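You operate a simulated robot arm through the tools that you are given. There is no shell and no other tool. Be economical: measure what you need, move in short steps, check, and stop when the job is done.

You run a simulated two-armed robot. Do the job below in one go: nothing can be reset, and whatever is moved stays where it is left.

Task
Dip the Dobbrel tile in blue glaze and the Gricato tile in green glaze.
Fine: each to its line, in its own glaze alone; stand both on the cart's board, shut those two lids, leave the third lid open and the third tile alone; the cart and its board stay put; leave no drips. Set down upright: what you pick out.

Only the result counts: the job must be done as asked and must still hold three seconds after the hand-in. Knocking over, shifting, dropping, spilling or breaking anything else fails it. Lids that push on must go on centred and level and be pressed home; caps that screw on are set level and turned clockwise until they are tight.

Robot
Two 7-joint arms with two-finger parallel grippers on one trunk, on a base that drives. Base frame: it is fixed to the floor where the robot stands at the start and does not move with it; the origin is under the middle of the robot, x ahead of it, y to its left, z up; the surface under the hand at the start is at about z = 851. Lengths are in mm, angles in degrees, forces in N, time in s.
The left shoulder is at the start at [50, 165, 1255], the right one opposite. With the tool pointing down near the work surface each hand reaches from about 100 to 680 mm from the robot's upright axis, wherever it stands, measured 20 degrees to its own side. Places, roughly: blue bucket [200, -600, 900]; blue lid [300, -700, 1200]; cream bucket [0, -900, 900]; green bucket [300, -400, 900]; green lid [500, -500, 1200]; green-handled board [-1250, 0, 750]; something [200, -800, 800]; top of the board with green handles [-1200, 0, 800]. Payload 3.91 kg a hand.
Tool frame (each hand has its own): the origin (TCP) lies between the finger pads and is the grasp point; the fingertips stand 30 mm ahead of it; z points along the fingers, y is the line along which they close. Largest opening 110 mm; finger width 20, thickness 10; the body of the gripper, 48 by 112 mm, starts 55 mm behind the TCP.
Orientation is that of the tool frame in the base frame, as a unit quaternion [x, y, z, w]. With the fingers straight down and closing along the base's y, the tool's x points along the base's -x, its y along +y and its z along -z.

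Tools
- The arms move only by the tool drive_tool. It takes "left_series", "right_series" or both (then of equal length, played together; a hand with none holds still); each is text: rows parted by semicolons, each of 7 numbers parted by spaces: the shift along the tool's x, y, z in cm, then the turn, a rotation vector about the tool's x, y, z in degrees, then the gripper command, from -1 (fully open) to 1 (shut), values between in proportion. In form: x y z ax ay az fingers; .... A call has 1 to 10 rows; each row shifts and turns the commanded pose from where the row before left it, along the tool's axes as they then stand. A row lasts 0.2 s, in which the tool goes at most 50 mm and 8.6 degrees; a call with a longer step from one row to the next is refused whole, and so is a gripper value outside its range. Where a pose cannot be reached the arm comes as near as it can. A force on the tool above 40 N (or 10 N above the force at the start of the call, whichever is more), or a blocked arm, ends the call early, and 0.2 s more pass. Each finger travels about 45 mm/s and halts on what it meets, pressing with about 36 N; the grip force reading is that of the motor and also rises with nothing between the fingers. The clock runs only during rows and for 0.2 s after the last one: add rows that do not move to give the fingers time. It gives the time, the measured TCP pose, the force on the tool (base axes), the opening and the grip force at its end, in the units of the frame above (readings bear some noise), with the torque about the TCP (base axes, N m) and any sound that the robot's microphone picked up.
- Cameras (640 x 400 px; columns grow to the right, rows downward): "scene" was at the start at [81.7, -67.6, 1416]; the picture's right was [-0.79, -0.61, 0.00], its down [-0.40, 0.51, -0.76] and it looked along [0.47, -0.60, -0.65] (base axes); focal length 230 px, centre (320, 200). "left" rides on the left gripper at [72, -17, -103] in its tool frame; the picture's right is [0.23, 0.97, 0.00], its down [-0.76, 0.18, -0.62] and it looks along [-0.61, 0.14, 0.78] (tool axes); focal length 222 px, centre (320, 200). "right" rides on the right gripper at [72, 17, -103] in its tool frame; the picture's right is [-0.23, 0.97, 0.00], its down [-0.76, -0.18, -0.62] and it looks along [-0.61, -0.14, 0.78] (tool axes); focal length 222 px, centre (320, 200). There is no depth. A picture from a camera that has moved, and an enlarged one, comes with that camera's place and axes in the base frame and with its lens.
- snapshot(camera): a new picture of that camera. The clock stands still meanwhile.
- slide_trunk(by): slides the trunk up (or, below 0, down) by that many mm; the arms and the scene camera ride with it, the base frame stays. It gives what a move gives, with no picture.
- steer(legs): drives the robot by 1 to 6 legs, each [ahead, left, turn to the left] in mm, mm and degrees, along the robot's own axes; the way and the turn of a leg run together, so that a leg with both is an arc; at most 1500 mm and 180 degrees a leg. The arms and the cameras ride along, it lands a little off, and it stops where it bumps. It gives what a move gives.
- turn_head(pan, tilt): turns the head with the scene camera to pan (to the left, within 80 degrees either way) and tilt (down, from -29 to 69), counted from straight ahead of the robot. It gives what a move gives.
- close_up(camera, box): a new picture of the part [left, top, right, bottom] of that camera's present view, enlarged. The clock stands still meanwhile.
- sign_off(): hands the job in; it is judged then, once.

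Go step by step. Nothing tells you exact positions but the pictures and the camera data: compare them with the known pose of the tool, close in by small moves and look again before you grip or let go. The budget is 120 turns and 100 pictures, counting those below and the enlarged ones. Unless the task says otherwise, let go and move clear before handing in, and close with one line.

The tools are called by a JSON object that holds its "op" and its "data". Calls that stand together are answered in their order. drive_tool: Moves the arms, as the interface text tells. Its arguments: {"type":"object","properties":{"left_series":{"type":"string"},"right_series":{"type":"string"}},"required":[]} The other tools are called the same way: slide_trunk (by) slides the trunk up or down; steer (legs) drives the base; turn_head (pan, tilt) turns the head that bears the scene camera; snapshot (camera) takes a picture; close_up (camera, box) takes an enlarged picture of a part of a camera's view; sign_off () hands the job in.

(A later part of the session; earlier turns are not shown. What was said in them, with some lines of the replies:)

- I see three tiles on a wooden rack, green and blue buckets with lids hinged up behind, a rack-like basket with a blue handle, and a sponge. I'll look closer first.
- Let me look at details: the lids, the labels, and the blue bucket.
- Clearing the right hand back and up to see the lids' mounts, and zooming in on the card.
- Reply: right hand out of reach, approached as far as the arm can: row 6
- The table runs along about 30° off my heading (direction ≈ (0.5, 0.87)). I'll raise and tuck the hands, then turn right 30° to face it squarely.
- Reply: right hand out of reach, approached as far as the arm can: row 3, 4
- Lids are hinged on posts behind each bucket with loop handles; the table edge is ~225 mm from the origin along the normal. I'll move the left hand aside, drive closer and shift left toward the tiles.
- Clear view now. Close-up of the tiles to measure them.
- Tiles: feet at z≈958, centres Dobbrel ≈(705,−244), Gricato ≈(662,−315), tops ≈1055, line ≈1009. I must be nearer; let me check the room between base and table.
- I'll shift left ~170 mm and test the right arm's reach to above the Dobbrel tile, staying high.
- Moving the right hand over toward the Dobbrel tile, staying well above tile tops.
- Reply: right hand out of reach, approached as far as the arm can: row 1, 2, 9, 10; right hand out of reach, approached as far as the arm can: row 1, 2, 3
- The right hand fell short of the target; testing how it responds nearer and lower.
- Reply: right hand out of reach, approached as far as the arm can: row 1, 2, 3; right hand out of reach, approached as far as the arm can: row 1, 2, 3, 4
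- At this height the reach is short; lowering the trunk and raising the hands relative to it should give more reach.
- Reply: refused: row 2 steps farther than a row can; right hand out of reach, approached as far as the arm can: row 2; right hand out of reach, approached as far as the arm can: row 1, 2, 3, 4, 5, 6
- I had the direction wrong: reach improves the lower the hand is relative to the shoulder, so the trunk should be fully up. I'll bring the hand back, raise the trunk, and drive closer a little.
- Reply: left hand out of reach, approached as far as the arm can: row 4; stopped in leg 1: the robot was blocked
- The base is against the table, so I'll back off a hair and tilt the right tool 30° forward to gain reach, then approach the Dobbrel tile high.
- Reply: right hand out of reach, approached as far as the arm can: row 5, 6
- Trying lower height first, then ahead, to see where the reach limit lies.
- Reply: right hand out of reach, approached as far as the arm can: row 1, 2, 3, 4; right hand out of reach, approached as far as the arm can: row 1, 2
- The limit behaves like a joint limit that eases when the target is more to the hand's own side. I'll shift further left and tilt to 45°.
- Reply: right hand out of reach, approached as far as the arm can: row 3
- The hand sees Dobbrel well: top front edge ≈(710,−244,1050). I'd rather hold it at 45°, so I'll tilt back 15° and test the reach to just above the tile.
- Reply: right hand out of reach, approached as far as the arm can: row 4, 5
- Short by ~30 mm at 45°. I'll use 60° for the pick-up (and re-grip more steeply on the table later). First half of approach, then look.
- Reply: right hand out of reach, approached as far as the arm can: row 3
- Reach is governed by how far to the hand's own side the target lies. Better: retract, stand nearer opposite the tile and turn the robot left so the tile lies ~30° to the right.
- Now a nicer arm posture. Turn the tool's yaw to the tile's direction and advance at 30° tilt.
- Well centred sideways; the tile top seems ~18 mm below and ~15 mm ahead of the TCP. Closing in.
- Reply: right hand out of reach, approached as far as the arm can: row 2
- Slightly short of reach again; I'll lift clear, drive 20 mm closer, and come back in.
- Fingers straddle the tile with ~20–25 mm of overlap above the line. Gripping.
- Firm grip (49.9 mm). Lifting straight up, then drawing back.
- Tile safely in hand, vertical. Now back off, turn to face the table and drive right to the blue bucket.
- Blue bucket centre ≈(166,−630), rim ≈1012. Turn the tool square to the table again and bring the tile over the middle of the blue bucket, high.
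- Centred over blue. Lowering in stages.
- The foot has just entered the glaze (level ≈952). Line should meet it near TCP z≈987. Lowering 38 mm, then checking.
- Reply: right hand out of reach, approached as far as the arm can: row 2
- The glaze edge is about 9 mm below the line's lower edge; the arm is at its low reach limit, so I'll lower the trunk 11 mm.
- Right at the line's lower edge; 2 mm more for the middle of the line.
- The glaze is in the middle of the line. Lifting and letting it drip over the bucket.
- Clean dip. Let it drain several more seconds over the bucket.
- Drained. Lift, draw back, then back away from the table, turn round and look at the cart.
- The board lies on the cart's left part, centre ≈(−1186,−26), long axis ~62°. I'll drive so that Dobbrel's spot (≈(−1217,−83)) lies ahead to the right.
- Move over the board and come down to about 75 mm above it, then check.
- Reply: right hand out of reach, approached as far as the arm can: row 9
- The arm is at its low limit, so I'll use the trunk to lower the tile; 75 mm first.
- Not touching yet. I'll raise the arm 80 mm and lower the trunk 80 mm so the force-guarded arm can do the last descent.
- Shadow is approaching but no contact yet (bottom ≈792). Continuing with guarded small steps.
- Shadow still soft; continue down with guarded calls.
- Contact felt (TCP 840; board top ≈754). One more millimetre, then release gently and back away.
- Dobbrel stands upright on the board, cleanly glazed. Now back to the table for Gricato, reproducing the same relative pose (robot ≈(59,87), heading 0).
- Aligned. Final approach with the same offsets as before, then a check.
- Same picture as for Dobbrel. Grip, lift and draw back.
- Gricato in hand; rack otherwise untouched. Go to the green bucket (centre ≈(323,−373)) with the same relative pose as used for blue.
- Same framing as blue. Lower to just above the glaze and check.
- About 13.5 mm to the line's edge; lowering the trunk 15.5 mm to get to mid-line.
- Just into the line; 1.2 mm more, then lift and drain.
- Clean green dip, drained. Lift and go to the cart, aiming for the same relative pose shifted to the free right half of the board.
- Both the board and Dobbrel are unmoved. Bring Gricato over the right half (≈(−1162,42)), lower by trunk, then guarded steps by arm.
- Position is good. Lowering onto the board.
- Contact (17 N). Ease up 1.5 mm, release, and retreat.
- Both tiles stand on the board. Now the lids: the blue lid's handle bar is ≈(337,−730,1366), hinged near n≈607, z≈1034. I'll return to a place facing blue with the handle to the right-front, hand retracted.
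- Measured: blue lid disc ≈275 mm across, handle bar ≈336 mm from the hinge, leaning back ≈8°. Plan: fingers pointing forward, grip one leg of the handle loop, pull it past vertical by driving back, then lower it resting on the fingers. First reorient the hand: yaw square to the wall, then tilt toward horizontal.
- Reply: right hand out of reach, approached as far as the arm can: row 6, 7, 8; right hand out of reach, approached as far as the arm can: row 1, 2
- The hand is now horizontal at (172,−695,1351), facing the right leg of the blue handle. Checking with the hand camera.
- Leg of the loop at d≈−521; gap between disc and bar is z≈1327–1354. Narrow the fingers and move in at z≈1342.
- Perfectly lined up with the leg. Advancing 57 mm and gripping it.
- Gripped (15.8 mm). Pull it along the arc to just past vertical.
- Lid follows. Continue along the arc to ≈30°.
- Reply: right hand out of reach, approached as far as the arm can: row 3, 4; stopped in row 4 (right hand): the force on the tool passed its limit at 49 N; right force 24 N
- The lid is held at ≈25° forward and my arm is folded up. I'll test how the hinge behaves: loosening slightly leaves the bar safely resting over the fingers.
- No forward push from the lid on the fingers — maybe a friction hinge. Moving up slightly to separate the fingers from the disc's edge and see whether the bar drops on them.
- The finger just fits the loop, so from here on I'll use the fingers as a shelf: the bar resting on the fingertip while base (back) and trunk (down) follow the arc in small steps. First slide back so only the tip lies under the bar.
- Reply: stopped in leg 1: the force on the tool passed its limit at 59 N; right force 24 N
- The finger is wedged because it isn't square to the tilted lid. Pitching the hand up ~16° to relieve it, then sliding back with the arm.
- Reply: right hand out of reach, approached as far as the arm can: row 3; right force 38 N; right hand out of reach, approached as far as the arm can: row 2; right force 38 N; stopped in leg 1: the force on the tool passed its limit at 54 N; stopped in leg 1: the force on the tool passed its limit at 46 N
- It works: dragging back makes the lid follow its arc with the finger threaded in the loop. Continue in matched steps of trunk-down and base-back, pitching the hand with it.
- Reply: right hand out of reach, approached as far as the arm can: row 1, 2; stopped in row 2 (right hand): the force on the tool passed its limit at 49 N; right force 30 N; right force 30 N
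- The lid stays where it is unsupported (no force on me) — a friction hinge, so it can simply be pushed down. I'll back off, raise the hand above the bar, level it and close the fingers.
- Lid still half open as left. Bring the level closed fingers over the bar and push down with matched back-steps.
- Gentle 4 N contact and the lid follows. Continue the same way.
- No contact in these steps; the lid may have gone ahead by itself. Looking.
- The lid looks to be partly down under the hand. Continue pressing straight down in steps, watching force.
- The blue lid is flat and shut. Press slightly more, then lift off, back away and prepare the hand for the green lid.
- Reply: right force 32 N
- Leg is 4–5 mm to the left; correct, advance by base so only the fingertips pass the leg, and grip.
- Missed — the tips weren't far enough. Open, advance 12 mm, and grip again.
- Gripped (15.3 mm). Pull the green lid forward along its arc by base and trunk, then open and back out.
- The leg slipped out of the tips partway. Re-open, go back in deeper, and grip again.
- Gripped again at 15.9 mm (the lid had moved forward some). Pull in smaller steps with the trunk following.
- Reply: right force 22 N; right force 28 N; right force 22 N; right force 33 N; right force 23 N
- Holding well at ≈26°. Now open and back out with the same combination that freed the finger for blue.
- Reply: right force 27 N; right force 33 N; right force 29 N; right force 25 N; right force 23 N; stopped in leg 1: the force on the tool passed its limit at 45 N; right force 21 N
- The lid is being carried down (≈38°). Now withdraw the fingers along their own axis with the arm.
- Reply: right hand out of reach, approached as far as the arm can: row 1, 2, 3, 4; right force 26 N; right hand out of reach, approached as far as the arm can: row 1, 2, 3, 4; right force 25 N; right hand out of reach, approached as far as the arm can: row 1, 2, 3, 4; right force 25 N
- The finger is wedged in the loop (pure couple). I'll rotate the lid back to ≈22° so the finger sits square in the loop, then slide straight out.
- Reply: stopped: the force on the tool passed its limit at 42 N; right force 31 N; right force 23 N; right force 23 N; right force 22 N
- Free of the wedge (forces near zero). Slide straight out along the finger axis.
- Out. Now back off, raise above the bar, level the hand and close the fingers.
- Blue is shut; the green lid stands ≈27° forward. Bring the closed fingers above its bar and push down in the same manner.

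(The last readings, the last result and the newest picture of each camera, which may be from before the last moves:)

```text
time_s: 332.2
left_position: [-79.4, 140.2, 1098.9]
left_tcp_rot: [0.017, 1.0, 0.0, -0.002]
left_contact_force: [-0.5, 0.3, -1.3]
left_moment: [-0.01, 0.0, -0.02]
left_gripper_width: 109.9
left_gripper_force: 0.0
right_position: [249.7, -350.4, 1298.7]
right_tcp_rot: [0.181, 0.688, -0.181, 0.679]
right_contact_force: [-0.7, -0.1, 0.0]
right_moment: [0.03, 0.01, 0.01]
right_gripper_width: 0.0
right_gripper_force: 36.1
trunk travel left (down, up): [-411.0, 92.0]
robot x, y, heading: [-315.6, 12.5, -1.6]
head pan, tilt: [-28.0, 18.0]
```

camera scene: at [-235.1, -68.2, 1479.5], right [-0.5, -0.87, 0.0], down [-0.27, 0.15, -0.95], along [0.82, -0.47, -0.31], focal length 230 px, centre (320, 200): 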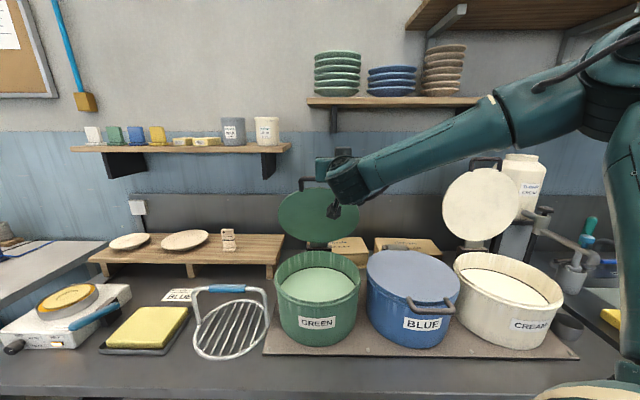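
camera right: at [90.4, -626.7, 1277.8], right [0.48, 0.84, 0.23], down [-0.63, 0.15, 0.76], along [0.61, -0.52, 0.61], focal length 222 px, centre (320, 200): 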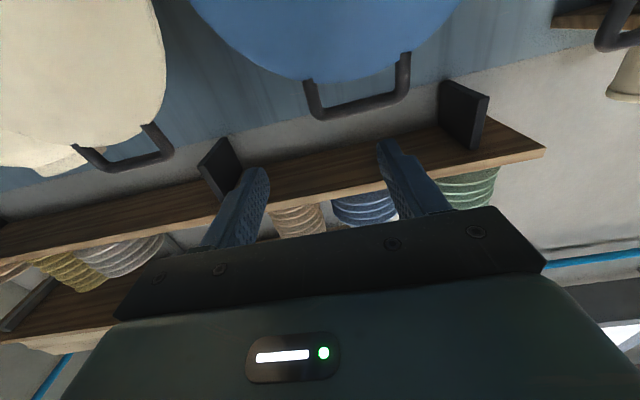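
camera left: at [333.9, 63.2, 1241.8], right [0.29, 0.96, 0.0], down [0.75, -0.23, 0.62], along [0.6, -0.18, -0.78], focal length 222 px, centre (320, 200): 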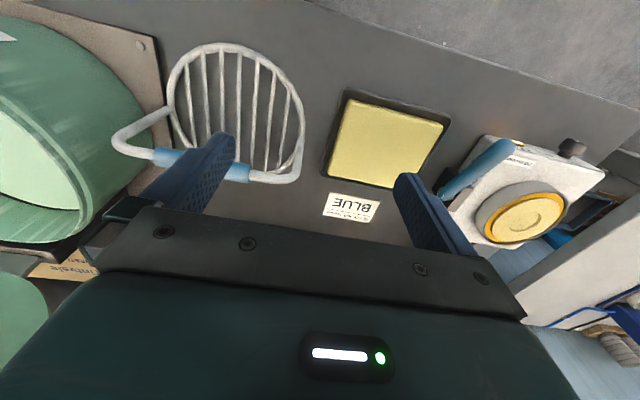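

The lid follows with light contact. Continue down the arc.

{"op": "slide_trunk", "data": {"by": -14}}

{"op": "steer", "data": {"legs": [[-12.3, 6.6, 0]]}}

{"op": "slide_trunk", "data": {"by": -16}}

{"op": "steer", "data": {"legs": [[-11.5, 6.1, 0]]}}

{"op": "slide_trunk", "data": {"by": -18}}

{"op": "steer", "data": {"legs": [[-11.5, 6.1, 0]]}}

{"op": "slide_trunk", "data": {"by": -20}}

{"op": "steer", "data": {"legs": [[-11.5, 6.1, 0]]}}

{"op": "slide_trunk", "data": {"by": -22}}

{"op": "steer", "data": {"legs": [[-10, 5.2, 0]]}}

{"op": "slide_trunk", "data": {"by": -24}}

{"op": "steer", "data": {"legs": [[-12, 6.4, 0]]}}

{"op": "slide_trunk", "data": {"by": -24}}

{"op": "steer", "data": {"legs": [[-10, 5.2, 0]]}}

```text
time_s: 332.9
left_position: [-78.8, 141.2, 1083.9]
left_tcp_rot: [0.016, 1.0, 0.0, -0.002]
left_contact_force: [0.4, 0.0, 0.5]
left_moment: [0.04, 0.0, -0.02]
left_gripper_width: 110.0
left_gripper_force: 0.2
right_position: [249.9, -349.3, 1284.5]
right_tcp_rot: [0.181, 0.688, -0.181, 0.679]
right_contact_force: [-5.6, 2.6, 4.3]
right_moment: [-0.02, -0.05, 0.04]
right_gripper_width: 0.1
right_gripper_force: 35.9
trunk travel left (down, up): [-397.0, 106.0]
robot x, y, heading: [-313.7, 14.3, -1.8]
head pan, tilt: [-28.0, 18.0]
```

```text
time_s: 333.6
left_position: [-91.2, 147.5, 1084.5]
left_tcp_rot: [0.017, 1.0, 0.001, -0.002]
left_contact_force: [-0.1, 0.3, 1.1]
left_moment: [-0.03, 0.02, -0.02]
left_gripper_width: 110.0
left_gripper_force: 0.0
right_position: [237.6, -343.9, 1284.7]
right_tcp_rot: [0.181, 0.687, -0.181, 0.68]
right_contact_force: [0.2, -0.2, -0.5]
right_moment: [0.02, 0.01, 0.01]
right_gripper_width: 0.0
right_gripper_force: 36.7
trunk travel left (down, up): [-397.0, 106.0]
robot x, y, heading: [-324.7, 18.3, -2.1]
head pan, tilt: [-28.0, 18.0]
```

```text
time_s: 334.2
left_position: [-91.4, 148.5, 1067.9]
left_tcp_rot: [0.017, 1.0, 0.0, -0.002]
left_contact_force: [-0.3, -0.1, 0.9]
left_moment: [0.0, 0.02, 0.01]
left_gripper_width: 110.3
left_gripper_force: 0.1
right_position: [239.6, -344.1, 1266.9]
right_tcp_rot: [0.18, 0.689, -0.18, 0.679]
right_contact_force: [0.1, 0.3, 0.1]
right_moment: [0.03, 0.04, -0.03]
right_gripper_width: 0.0
right_gripper_force: 35.8
trunk travel left (down, up): [-381.0, 122.0]
robot x, y, heading: [-330.9, 20.7, -2.0]
head pan, tilt: [-28.0, 18.0]
```

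```text
time_s: 335.0
left_position: [-103.7, 153.9, 1068.6]
left_tcp_rot: [0.016, 1.0, 0.0, -0.003]
left_contact_force: [-0.3, 0.0, 0.0]
left_moment: [0.0, 0.04, 0.03]
left_gripper_width: 110.0
left_gripper_force: 0.0
right_position: [226.2, -336.4, 1268.6]
right_tcp_rot: [0.181, 0.687, -0.181, 0.68]
right_contact_force: [-1.2, -0.6, -0.4]
right_moment: [0.0, 0.05, 0.04]
right_gripper_width: 0.0
right_gripper_force: 35.9
trunk travel left (down, up): [-381.0, 122.0]
robot x, y, heading: [-338.2, 27.1, -1.7]
head pan, tilt: [-28.0, 18.0]
```

```text
time_s: 335.7
left_position: [-104.0, 153.9, 1050.3]
left_tcp_rot: [0.017, 1.0, 0.0, -0.003]
left_contact_force: [0.5, -0.2, -0.7]
left_moment: [0.02, 0.01, -0.02]
left_gripper_width: 110.1
left_gripper_force: 0.0
right_position: [227.1, -336.5, 1248.3]
right_tcp_rot: [0.182, 0.688, -0.182, 0.679]
right_contact_force: [-2.5, 2.4, 2.2]
right_moment: [0.0, 0.02, 0.11]
right_gripper_width: 0.0
right_gripper_force: 35.9
trunk travel left (down, up): [-363.0, 140.0]
robot x, y, heading: [-335.8, 23.5, -1.8]
head pan, tilt: [-28.0, 18.0]
```

```text
time_s: 336.4
left_position: [-113.7, 160.2, 1049.6]
left_tcp_rot: [0.017, 1.0, 0.0, -0.002]
left_contact_force: [-0.3, -0.3, -0.2]
left_moment: [-0.04, -0.01, 0.02]
left_gripper_width: 110.1
left_gripper_force: 0.1
right_position: [214.6, -332.3, 1249.8]
right_tcp_rot: [0.182, 0.687, -0.182, 0.68]
right_contact_force: [-0.4, -0.6, -0.6]
right_moment: [-0.03, 0.0, -0.01]
right_gripper_width: 0.0
right_gripper_force: 36.7
trunk travel left (down, up): [-363.0, 140.0]
robot x, y, heading: [-348.9, 34.0, -1.9]
head pan, tilt: [-28.0, 18.0]
```

```text
time_s: 337.1
left_position: [-114.2, 159.3, 1029.4]
left_tcp_rot: [0.017, 1.0, 0.001, -0.003]
left_contact_force: [0.6, 0.2, 0.2]
left_moment: [0.01, -0.01, 0.02]
left_gripper_width: 110.1
left_gripper_force: 0.0
right_position: [217.3, -331.3, 1228.6]
right_tcp_rot: [0.181, 0.688, -0.181, 0.679]
right_contact_force: [-0.6, 0.1, 0.7]
right_moment: [0.02, 0.06, -0.01]
right_gripper_width: 0.0
right_gripper_force: 35.5
trunk travel left (down, up): [-343.0, 160.0]
robot x, y, heading: [-350.2, 35.0, -1.7]
head pan, tilt: [-28.0, 18.0]
```

```text
time_s: 337.9
left_position: [-124.8, 167.4, 1030.1]
left_tcp_rot: [0.016, 1.0, -0.001, -0.002]
left_contact_force: [-0.2, -1.2, -0.2]
left_moment: [0.01, 0.0, -0.01]
left_gripper_width: 110.3
left_gripper_force: 0.1
right_position: [203.6, -323.9, 1229.5]
right_tcp_rot: [0.182, 0.686, -0.182, 0.68]
right_contact_force: [0.2, 0.9, -0.6]
right_moment: [0.03, 0.05, 0.02]
right_gripper_width: 0.0
right_gripper_force: 35.8
trunk travel left (down, up): [-343.0, 160.0]
robot x, y, heading: [-362.7, 39.2, -1.7]
head pan, tilt: [-28.0, 18.0]
```

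```text
time_s: 338.5
left_position: [-124.9, 166.9, 1007.8]
left_tcp_rot: [0.017, 1.0, 0.0, -0.002]
left_contact_force: [-0.6, 0.3, 0.7]
left_moment: [0.03, -0.01, -0.01]
left_gripper_width: 110.1
left_gripper_force: 0.0
right_position: [206.1, -325.1, 1207.6]
right_tcp_rot: [0.183, 0.688, -0.183, 0.678]
right_contact_force: [-0.5, -0.7, 0.1]
right_moment: [-0.01, 0.04, 0.01]
right_gripper_width: 0.0
right_gripper_force: 36.3
trunk travel left (down, up): [-321.0, 182.0]
robot x, y, heading: [-364.1, 39.8, -1.9]
head pan, tilt: [-28.0, 18.0]
```

```text
time_s: 339.3
left_position: [-134.5, 171.9, 1007.7]
left_tcp_rot: [0.016, 1.0, 0.0, -0.003]
left_contact_force: [0.3, -0.4, 0.2]
left_moment: [0.01, 0.01, -0.04]
left_gripper_width: 110.2
left_gripper_force: 0.0
right_position: [194.0, -319.5, 1208.0]
right_tcp_rot: [0.182, 0.687, -0.182, 0.679]
right_contact_force: [0.8, -0.9, -0.1]
right_moment: [-0.01, 0.01, 0.04]
right_gripper_width: 0.2
right_gripper_force: 35.8
trunk travel left (down, up): [-321.0, 182.0]
robot x, y, heading: [-370.6, 44.0, -1.7]
head pan, tilt: [-28.0, 18.0]
```

```text
time_s: 340.0
left_position: [-135.4, 171.6, 983.6]
left_tcp_rot: [0.017, 1.0, 0.0, -0.003]
left_contact_force: [0.1, -0.6, -0.7]
left_moment: [-0.02, 0.01, 0.01]
left_gripper_width: 109.9
left_gripper_force: 0.1
right_position: [194.7, -318.9, 1183.3]
right_tcp_rot: [0.181, 0.688, -0.181, 0.679]
right_contact_force: [1.3, -0.1, -0.3]
right_moment: [-0.02, 0.0, 0.01]
right_gripper_width: 0.3
right_gripper_force: 35.4
trunk travel left (down, up): [-297.0, 206.0]
robot x, y, heading: [-371.1, 44.0, -1.8]
head pan, tilt: [-28.0, 18.0]
```

```text
time_s: 340.7
left_position: [-146.1, 179.4, 984.4]
left_tcp_rot: [0.017, 1.0, 0.0, -0.002]
left_contact_force: [-1.0, 0.0, -0.2]
left_moment: [-0.04, 0.02, 0.02]
left_gripper_width: 109.9
left_gripper_force: 0.1
right_position: [183.2, -311.6, 1184.9]
right_tcp_rot: [0.182, 0.687, -0.182, 0.679]
right_contact_force: [-0.5, -0.5, 0.0]
right_moment: [0.01, 0.0, 0.02]
right_gripper_width: 0.0
right_gripper_force: 35.8
trunk travel left (down, up): [-297.0, 206.0]
robot x, y, heading: [-386.8, 48.4, -1.8]
head pan, tilt: [-28.0, 18.0]
```

```text
time_s: 341.4
left_position: [-146.1, 179.8, 959.2]
left_tcp_rot: [0.017, 1.0, 0.0, -0.002]
left_contact_force: [-0.5, 0.2, 0.0]
left_moment: [0.0, 0.0, 0.02]
left_gripper_width: 110.1
left_gripper_force: 0.0
right_position: [182.9, -312.1, 1160.3]
right_tcp_rot: [0.182, 0.688, -0.181, 0.679]
right_contact_force: [0.1, -0.3, -0.4]
right_moment: [0.02, 0.0, 0.02]
right_gripper_width: 0.0
right_gripper_force: 36.2
trunk travel left (down, up): [-273.0, 230.0]
robot x, y, heading: [-383.8, 51.3, -1.6]
head pan, tilt: [-28.0, 18.0]
```

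```text
time_s: 342.2
left_position: [-155.6, 184.9, 959.8]
left_tcp_rot: [0.017, 1.0, 0.0, -0.003]
left_contact_force: [-0.1, 0.2, -0.2]
left_moment: [0.02, 0.02, 0.02]
left_gripper_width: 110.1
left_gripper_force: 0.1
right_position: [172.4, -306.2, 1159.9]
right_tcp_rot: [0.181, 0.688, -0.181, 0.679]
right_contact_force: [-0.1, 0.5, 0.4]
right_moment: [-0.01, -0.01, 0.0]
right_gripper_width: 0.0
right_gripper_force: 36.1
trunk travel left (down, up): [-273.0, 230.0]
robot x, y, heading: [-393.6, 54.6, -1.6]
head pan, tilt: [-28.0, 18.0]
```

Like blue, it went the rest by itself. Lower to the handle and press it home.

{"op": "slide_trunk", "data": {"by": -60}}

{"op": "slide_trunk", "data": {"by": -38}}

{"op": "slide_trunk", "data": {"by": -6}}

{"op": "slide_trunk", "data": {"by": -5}}

{"op": "slide_trunk", "data": {"by": -4}}

{"op": "slide_trunk", "data": {"by": -3}}

```text
time_s: 343.2
left_position: [-156.3, 183.8, 899.8]
left_tcp_rot: [0.017, 1.0, 0.0, -0.002]
left_contact_force: [0.3, 0.7, 0.5]
left_moment: [-0.02, 0.02, -0.01]
left_gripper_width: 109.7
left_gripper_force: 0.1
right_position: [173.1, -307.1, 1098.9]
right_tcp_rot: [0.182, 0.687, -0.182, 0.679]
right_contact_force: [0.0, -0.7, 0.3]
right_moment: [0.01, -0.01, 0.03]
right_gripper_width: 0.0
right_gripper_force: 36.7
trunk travel left (down, up): [-213.0, 290.0]
robot x, y, heading: [-388.9, 56.9, -1.7]
head pan, tilt: [-28.0, 18.0]
```

```text
time_s: 344.0
left_position: [-156.9, 184.0, 861.6]
left_tcp_rot: [0.017, 1.0, 0.001, -0.003]
left_contact_force: [0.8, 0.6, 0.2]
left_moment: [-0.03, 0.02, 0.01]
left_gripper_width: 110.1
left_gripper_force: 0.0
right_position: [172.9, -306.5, 1061.5]
right_tcp_rot: [0.182, 0.688, -0.182, 0.679]
right_contact_force: [0.1, 0.9, -1.1]
right_moment: [-0.03, 0.0, 0.0]
right_gripper_width: 0.0
right_gripper_force: 35.9
trunk travel left (down, up): [-175.0, 328.0]
robot x, y, heading: [-391.9, 55.0, -1.9]
head pan, tilt: [-28.0, 18.0]
```

```text
time_s: 344.6
left_position: [-156.8, 184.0, 855.7]
left_tcp_rot: [0.017, 1.0, 0.001, -0.003]
left_contact_force: [-0.7, -0.1, -0.6]
left_moment: [-0.01, 0.02, -0.03]
left_gripper_width: 110.1
left_gripper_force: 0.0
right_position: [172.2, -307.0, 1055.5]
right_tcp_rot: [0.183, 0.687, -0.183, 0.679]
right_contact_force: [0.2, 0.2, 0.4]
right_moment: [0.0, -0.01, -0.03]
right_gripper_width: 0.0
right_gripper_force: 35.9
trunk travel left (down, up): [-169.0, 334.0]
robot x, y, heading: [-394.4, 61.6, -1.7]
head pan, tilt: [-28.0, 18.0]
```

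```text
time_s: 345.1
left_position: [-156.8, 185.0, 850.7]
left_tcp_rot: [0.016, 1.0, 0.0, -0.002]
left_contact_force: [0.7, -0.2, 1.0]
left_moment: [-0.01, -0.01, -0.01]
left_gripper_width: 110.0
left_gripper_force: 0.1
right_position: [173.5, -306.8, 1050.5]
right_tcp_rot: [0.182, 0.688, -0.182, 0.679]
right_contact_force: [0.0, -0.3, 0.7]
right_moment: [-0.01, -0.01, -0.01]
right_gripper_width: 0.0
right_gripper_force: 36.2
trunk travel left (down, up): [-164.0, 339.0]
robot x, y, heading: [-391.3, 54.0, -1.9]
head pan, tilt: [-28.0, 18.0]
```

```text
time_s: 345.6
left_position: [-156.1, 184.7, 847.6]
left_tcp_rot: [0.017, 1.0, 0.0, -0.003]
left_contact_force: [0.5, 0.2, 0.3]
left_moment: [0.0, -0.01, 0.03]
left_gripper_width: 109.8
left_gripper_force: 0.0
right_position: [172.8, -307.0, 1048.7]
right_tcp_rot: [0.183, 0.686, -0.183, 0.681]
right_contact_force: [4.8, -2.3, 9.2]
right_moment: [-0.01, -0.03, -0.01]
right_gripper_width: 0.0
right_gripper_force: 35.6
trunk travel left (down, up): [-160.0, 343.0]
robot x, y, heading: [-392.0, 59.9, -1.6]
head pan, tilt: [-28.0, 18.0]
```

```text
time_s: 346.1
left_position: [-157.4, 185.3, 844.0]
left_tcp_rot: [0.015, 1.0, 0.001, -0.001]
left_contact_force: [0.2, -0.3, 0.4]
left_moment: [0.01, 0.01, 0.0]
left_gripper_width: 109.9
left_gripper_force: 0.0
right_position: [173.0, -308.8, 1048.1]
right_tcp_rot: [0.183, 0.683, -0.183, 0.683]
right_contact_force: [10.3, -6.4, 24.9]
right_moment: [-0.05, -0.09, 0.01]
right_gripper_width: 0.0
right_gripper_force: 35.9
trunk travel left (down, up): [-157.0, 346.0]
robot x, y, heading: [-393.6, 52.1, -1.7]
head pan, tilt: [-28.0, 18.0]
```

Contact at the same height as for blue, pressed to 25 N. Lift off, back away, and take the last picture.

{"op": "slide_trunk", "data": {"by": 60}}

{"op": "steer", "data": {"legs": [[-132, 70, 0]]}}

{"op": "slide_trunk", "data": {"by": 240}}

{"op": "turn_head", "data": {"pan": -35, "tilt": 25}}

{"op": "snapshot", "data": {"camera": "scene"}}

```text
time_s: 347.1
left_position: [-155.6, 184.3, 904.2]
left_tcp_rot: [0.016, 1.0, 0.0, -0.003]
left_contact_force: [-0.4, 0.0, 0.0]
left_moment: [0.01, 0.02, -0.04]
left_gripper_width: 110.1
left_gripper_force: 0.0
right_position: [174.2, -307.0, 1103.4]
right_tcp_rot: [0.182, 0.688, -0.182, 0.678]
right_contact_force: [0.1, -0.6, -0.9]
right_moment: [0.01, 0.02, 0.01]
right_gripper_width: 0.1
right_gripper_force: 36.4
trunk travel left (down, up): [-217.0, 286.0]
robot x, y, heading: [-386.2, 57.4, -1.6]
head pan, tilt: [-28.0, 18.0]
```

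```text
time_s: 348.5
left_position: [-285.3, 257.1, 902.5]
left_tcp_rot: [0.017, 1.0, 0.0, -0.002]
left_contact_force: [0.3, -0.9, -0.6]
left_moment: [0.05, -0.02, -0.02]
left_gripper_width: 109.9
left_gripper_force: 0.1
right_position: [44.9, -232.5, 1103.6]
right_tcp_rot: [0.182, 0.688, -0.182, 0.679]
right_contact_force: [-0.6, -0.1, 0.8]
right_moment: [0.01, -0.01, -0.04]
right_gripper_width: 0.0
right_gripper_force: 35.4
trunk travel left (down, up): [-217.0, 286.0]
robot x, y, heading: [-525.8, 130.0, -1.7]
head pan, tilt: [-28.0, 18.0]
```

```text
time_s: 351.0
left_position: [-284.8, 259.7, 1143.1]
left_tcp_rot: [0.016, 1.0, 0.001, -0.003]
left_contact_force: [-0.5, 0.4, -1.1]
left_moment: [0.0, 0.0, 0.0]
left_gripper_width: 110.0
left_gripper_force: 0.1
right_position: [43.8, -233.5, 1342.9]
right_tcp_rot: [0.181, 0.688, -0.181, 0.68]
right_contact_force: [-0.6, -0.1, 0.0]
right_moment: [0.0, 0.01, 0.0]
right_gripper_width: 0.4
right_gripper_force: 35.9
trunk travel left (down, up): [-457.0, 46.0]
robot x, y, heading: [-525.9, 128.3, -1.9]
head pan, tilt: [-28.0, 18.0]
```

```text
time_s: 351.7
left_position: [-285.2, 258.1, 1143.8]
left_tcp_rot: [0.017, 1.0, 0.001, -0.002]
left_contact_force: [-0.2, -0.9, 0.0]
left_moment: [-0.03, -0.03, 0.0]
left_gripper_width: 109.8
left_gripper_force: 0.0
right_position: [43.8, -233.3, 1343.0]
right_tcp_rot: [0.181, 0.687, -0.181, 0.68]
right_contact_force: [0.6, 0.4, 0.0]
right_moment: [0.01, 0.03, 0.02]
right_gripper_width: 0.1
right_gripper_force: 36.1
trunk travel left (down, up): [-457.0, 46.0]
robot x, y, heading: [-523.1, 131.1, -1.7]
head pan, tilt: [-35.0, 25.0]
```

```text
0 pictures are left
camera scene: at [-419.2, 73.3, 1422.2], right [-0.6, -0.8, 0.0], down [-0.34, 0.25, -0.91], along [0.73, -0.54, -0.42], focal length 230 px, centre (320, 200)
```

scene: 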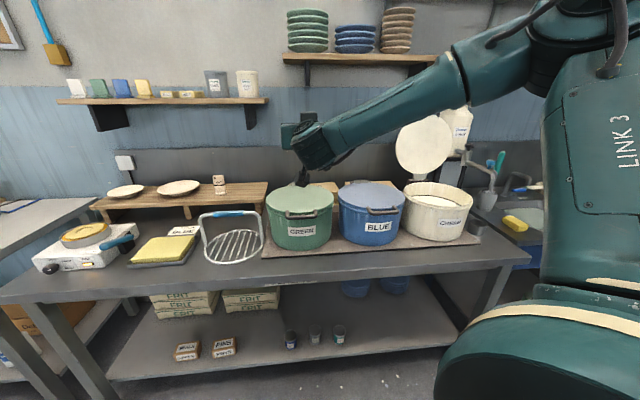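

Green and blue are both shut, cream's lid is still open, the third tile stands untouched on its rack, and both glazed tiles are on the cart's board. Nothing is being held and the hands are clear, so I'm handing in.

{"op": "sign_off", "data": {}}

```text
The job is handed in.
```

The job is handed in: Dobbrel is dipped in blue and Gricato in green, each to its line, and both stand on the cart's board. The blue and green lids are shut and pressed down. Cream's lid is still open, the third tile was left alone, and I saw no drips in the pictures.
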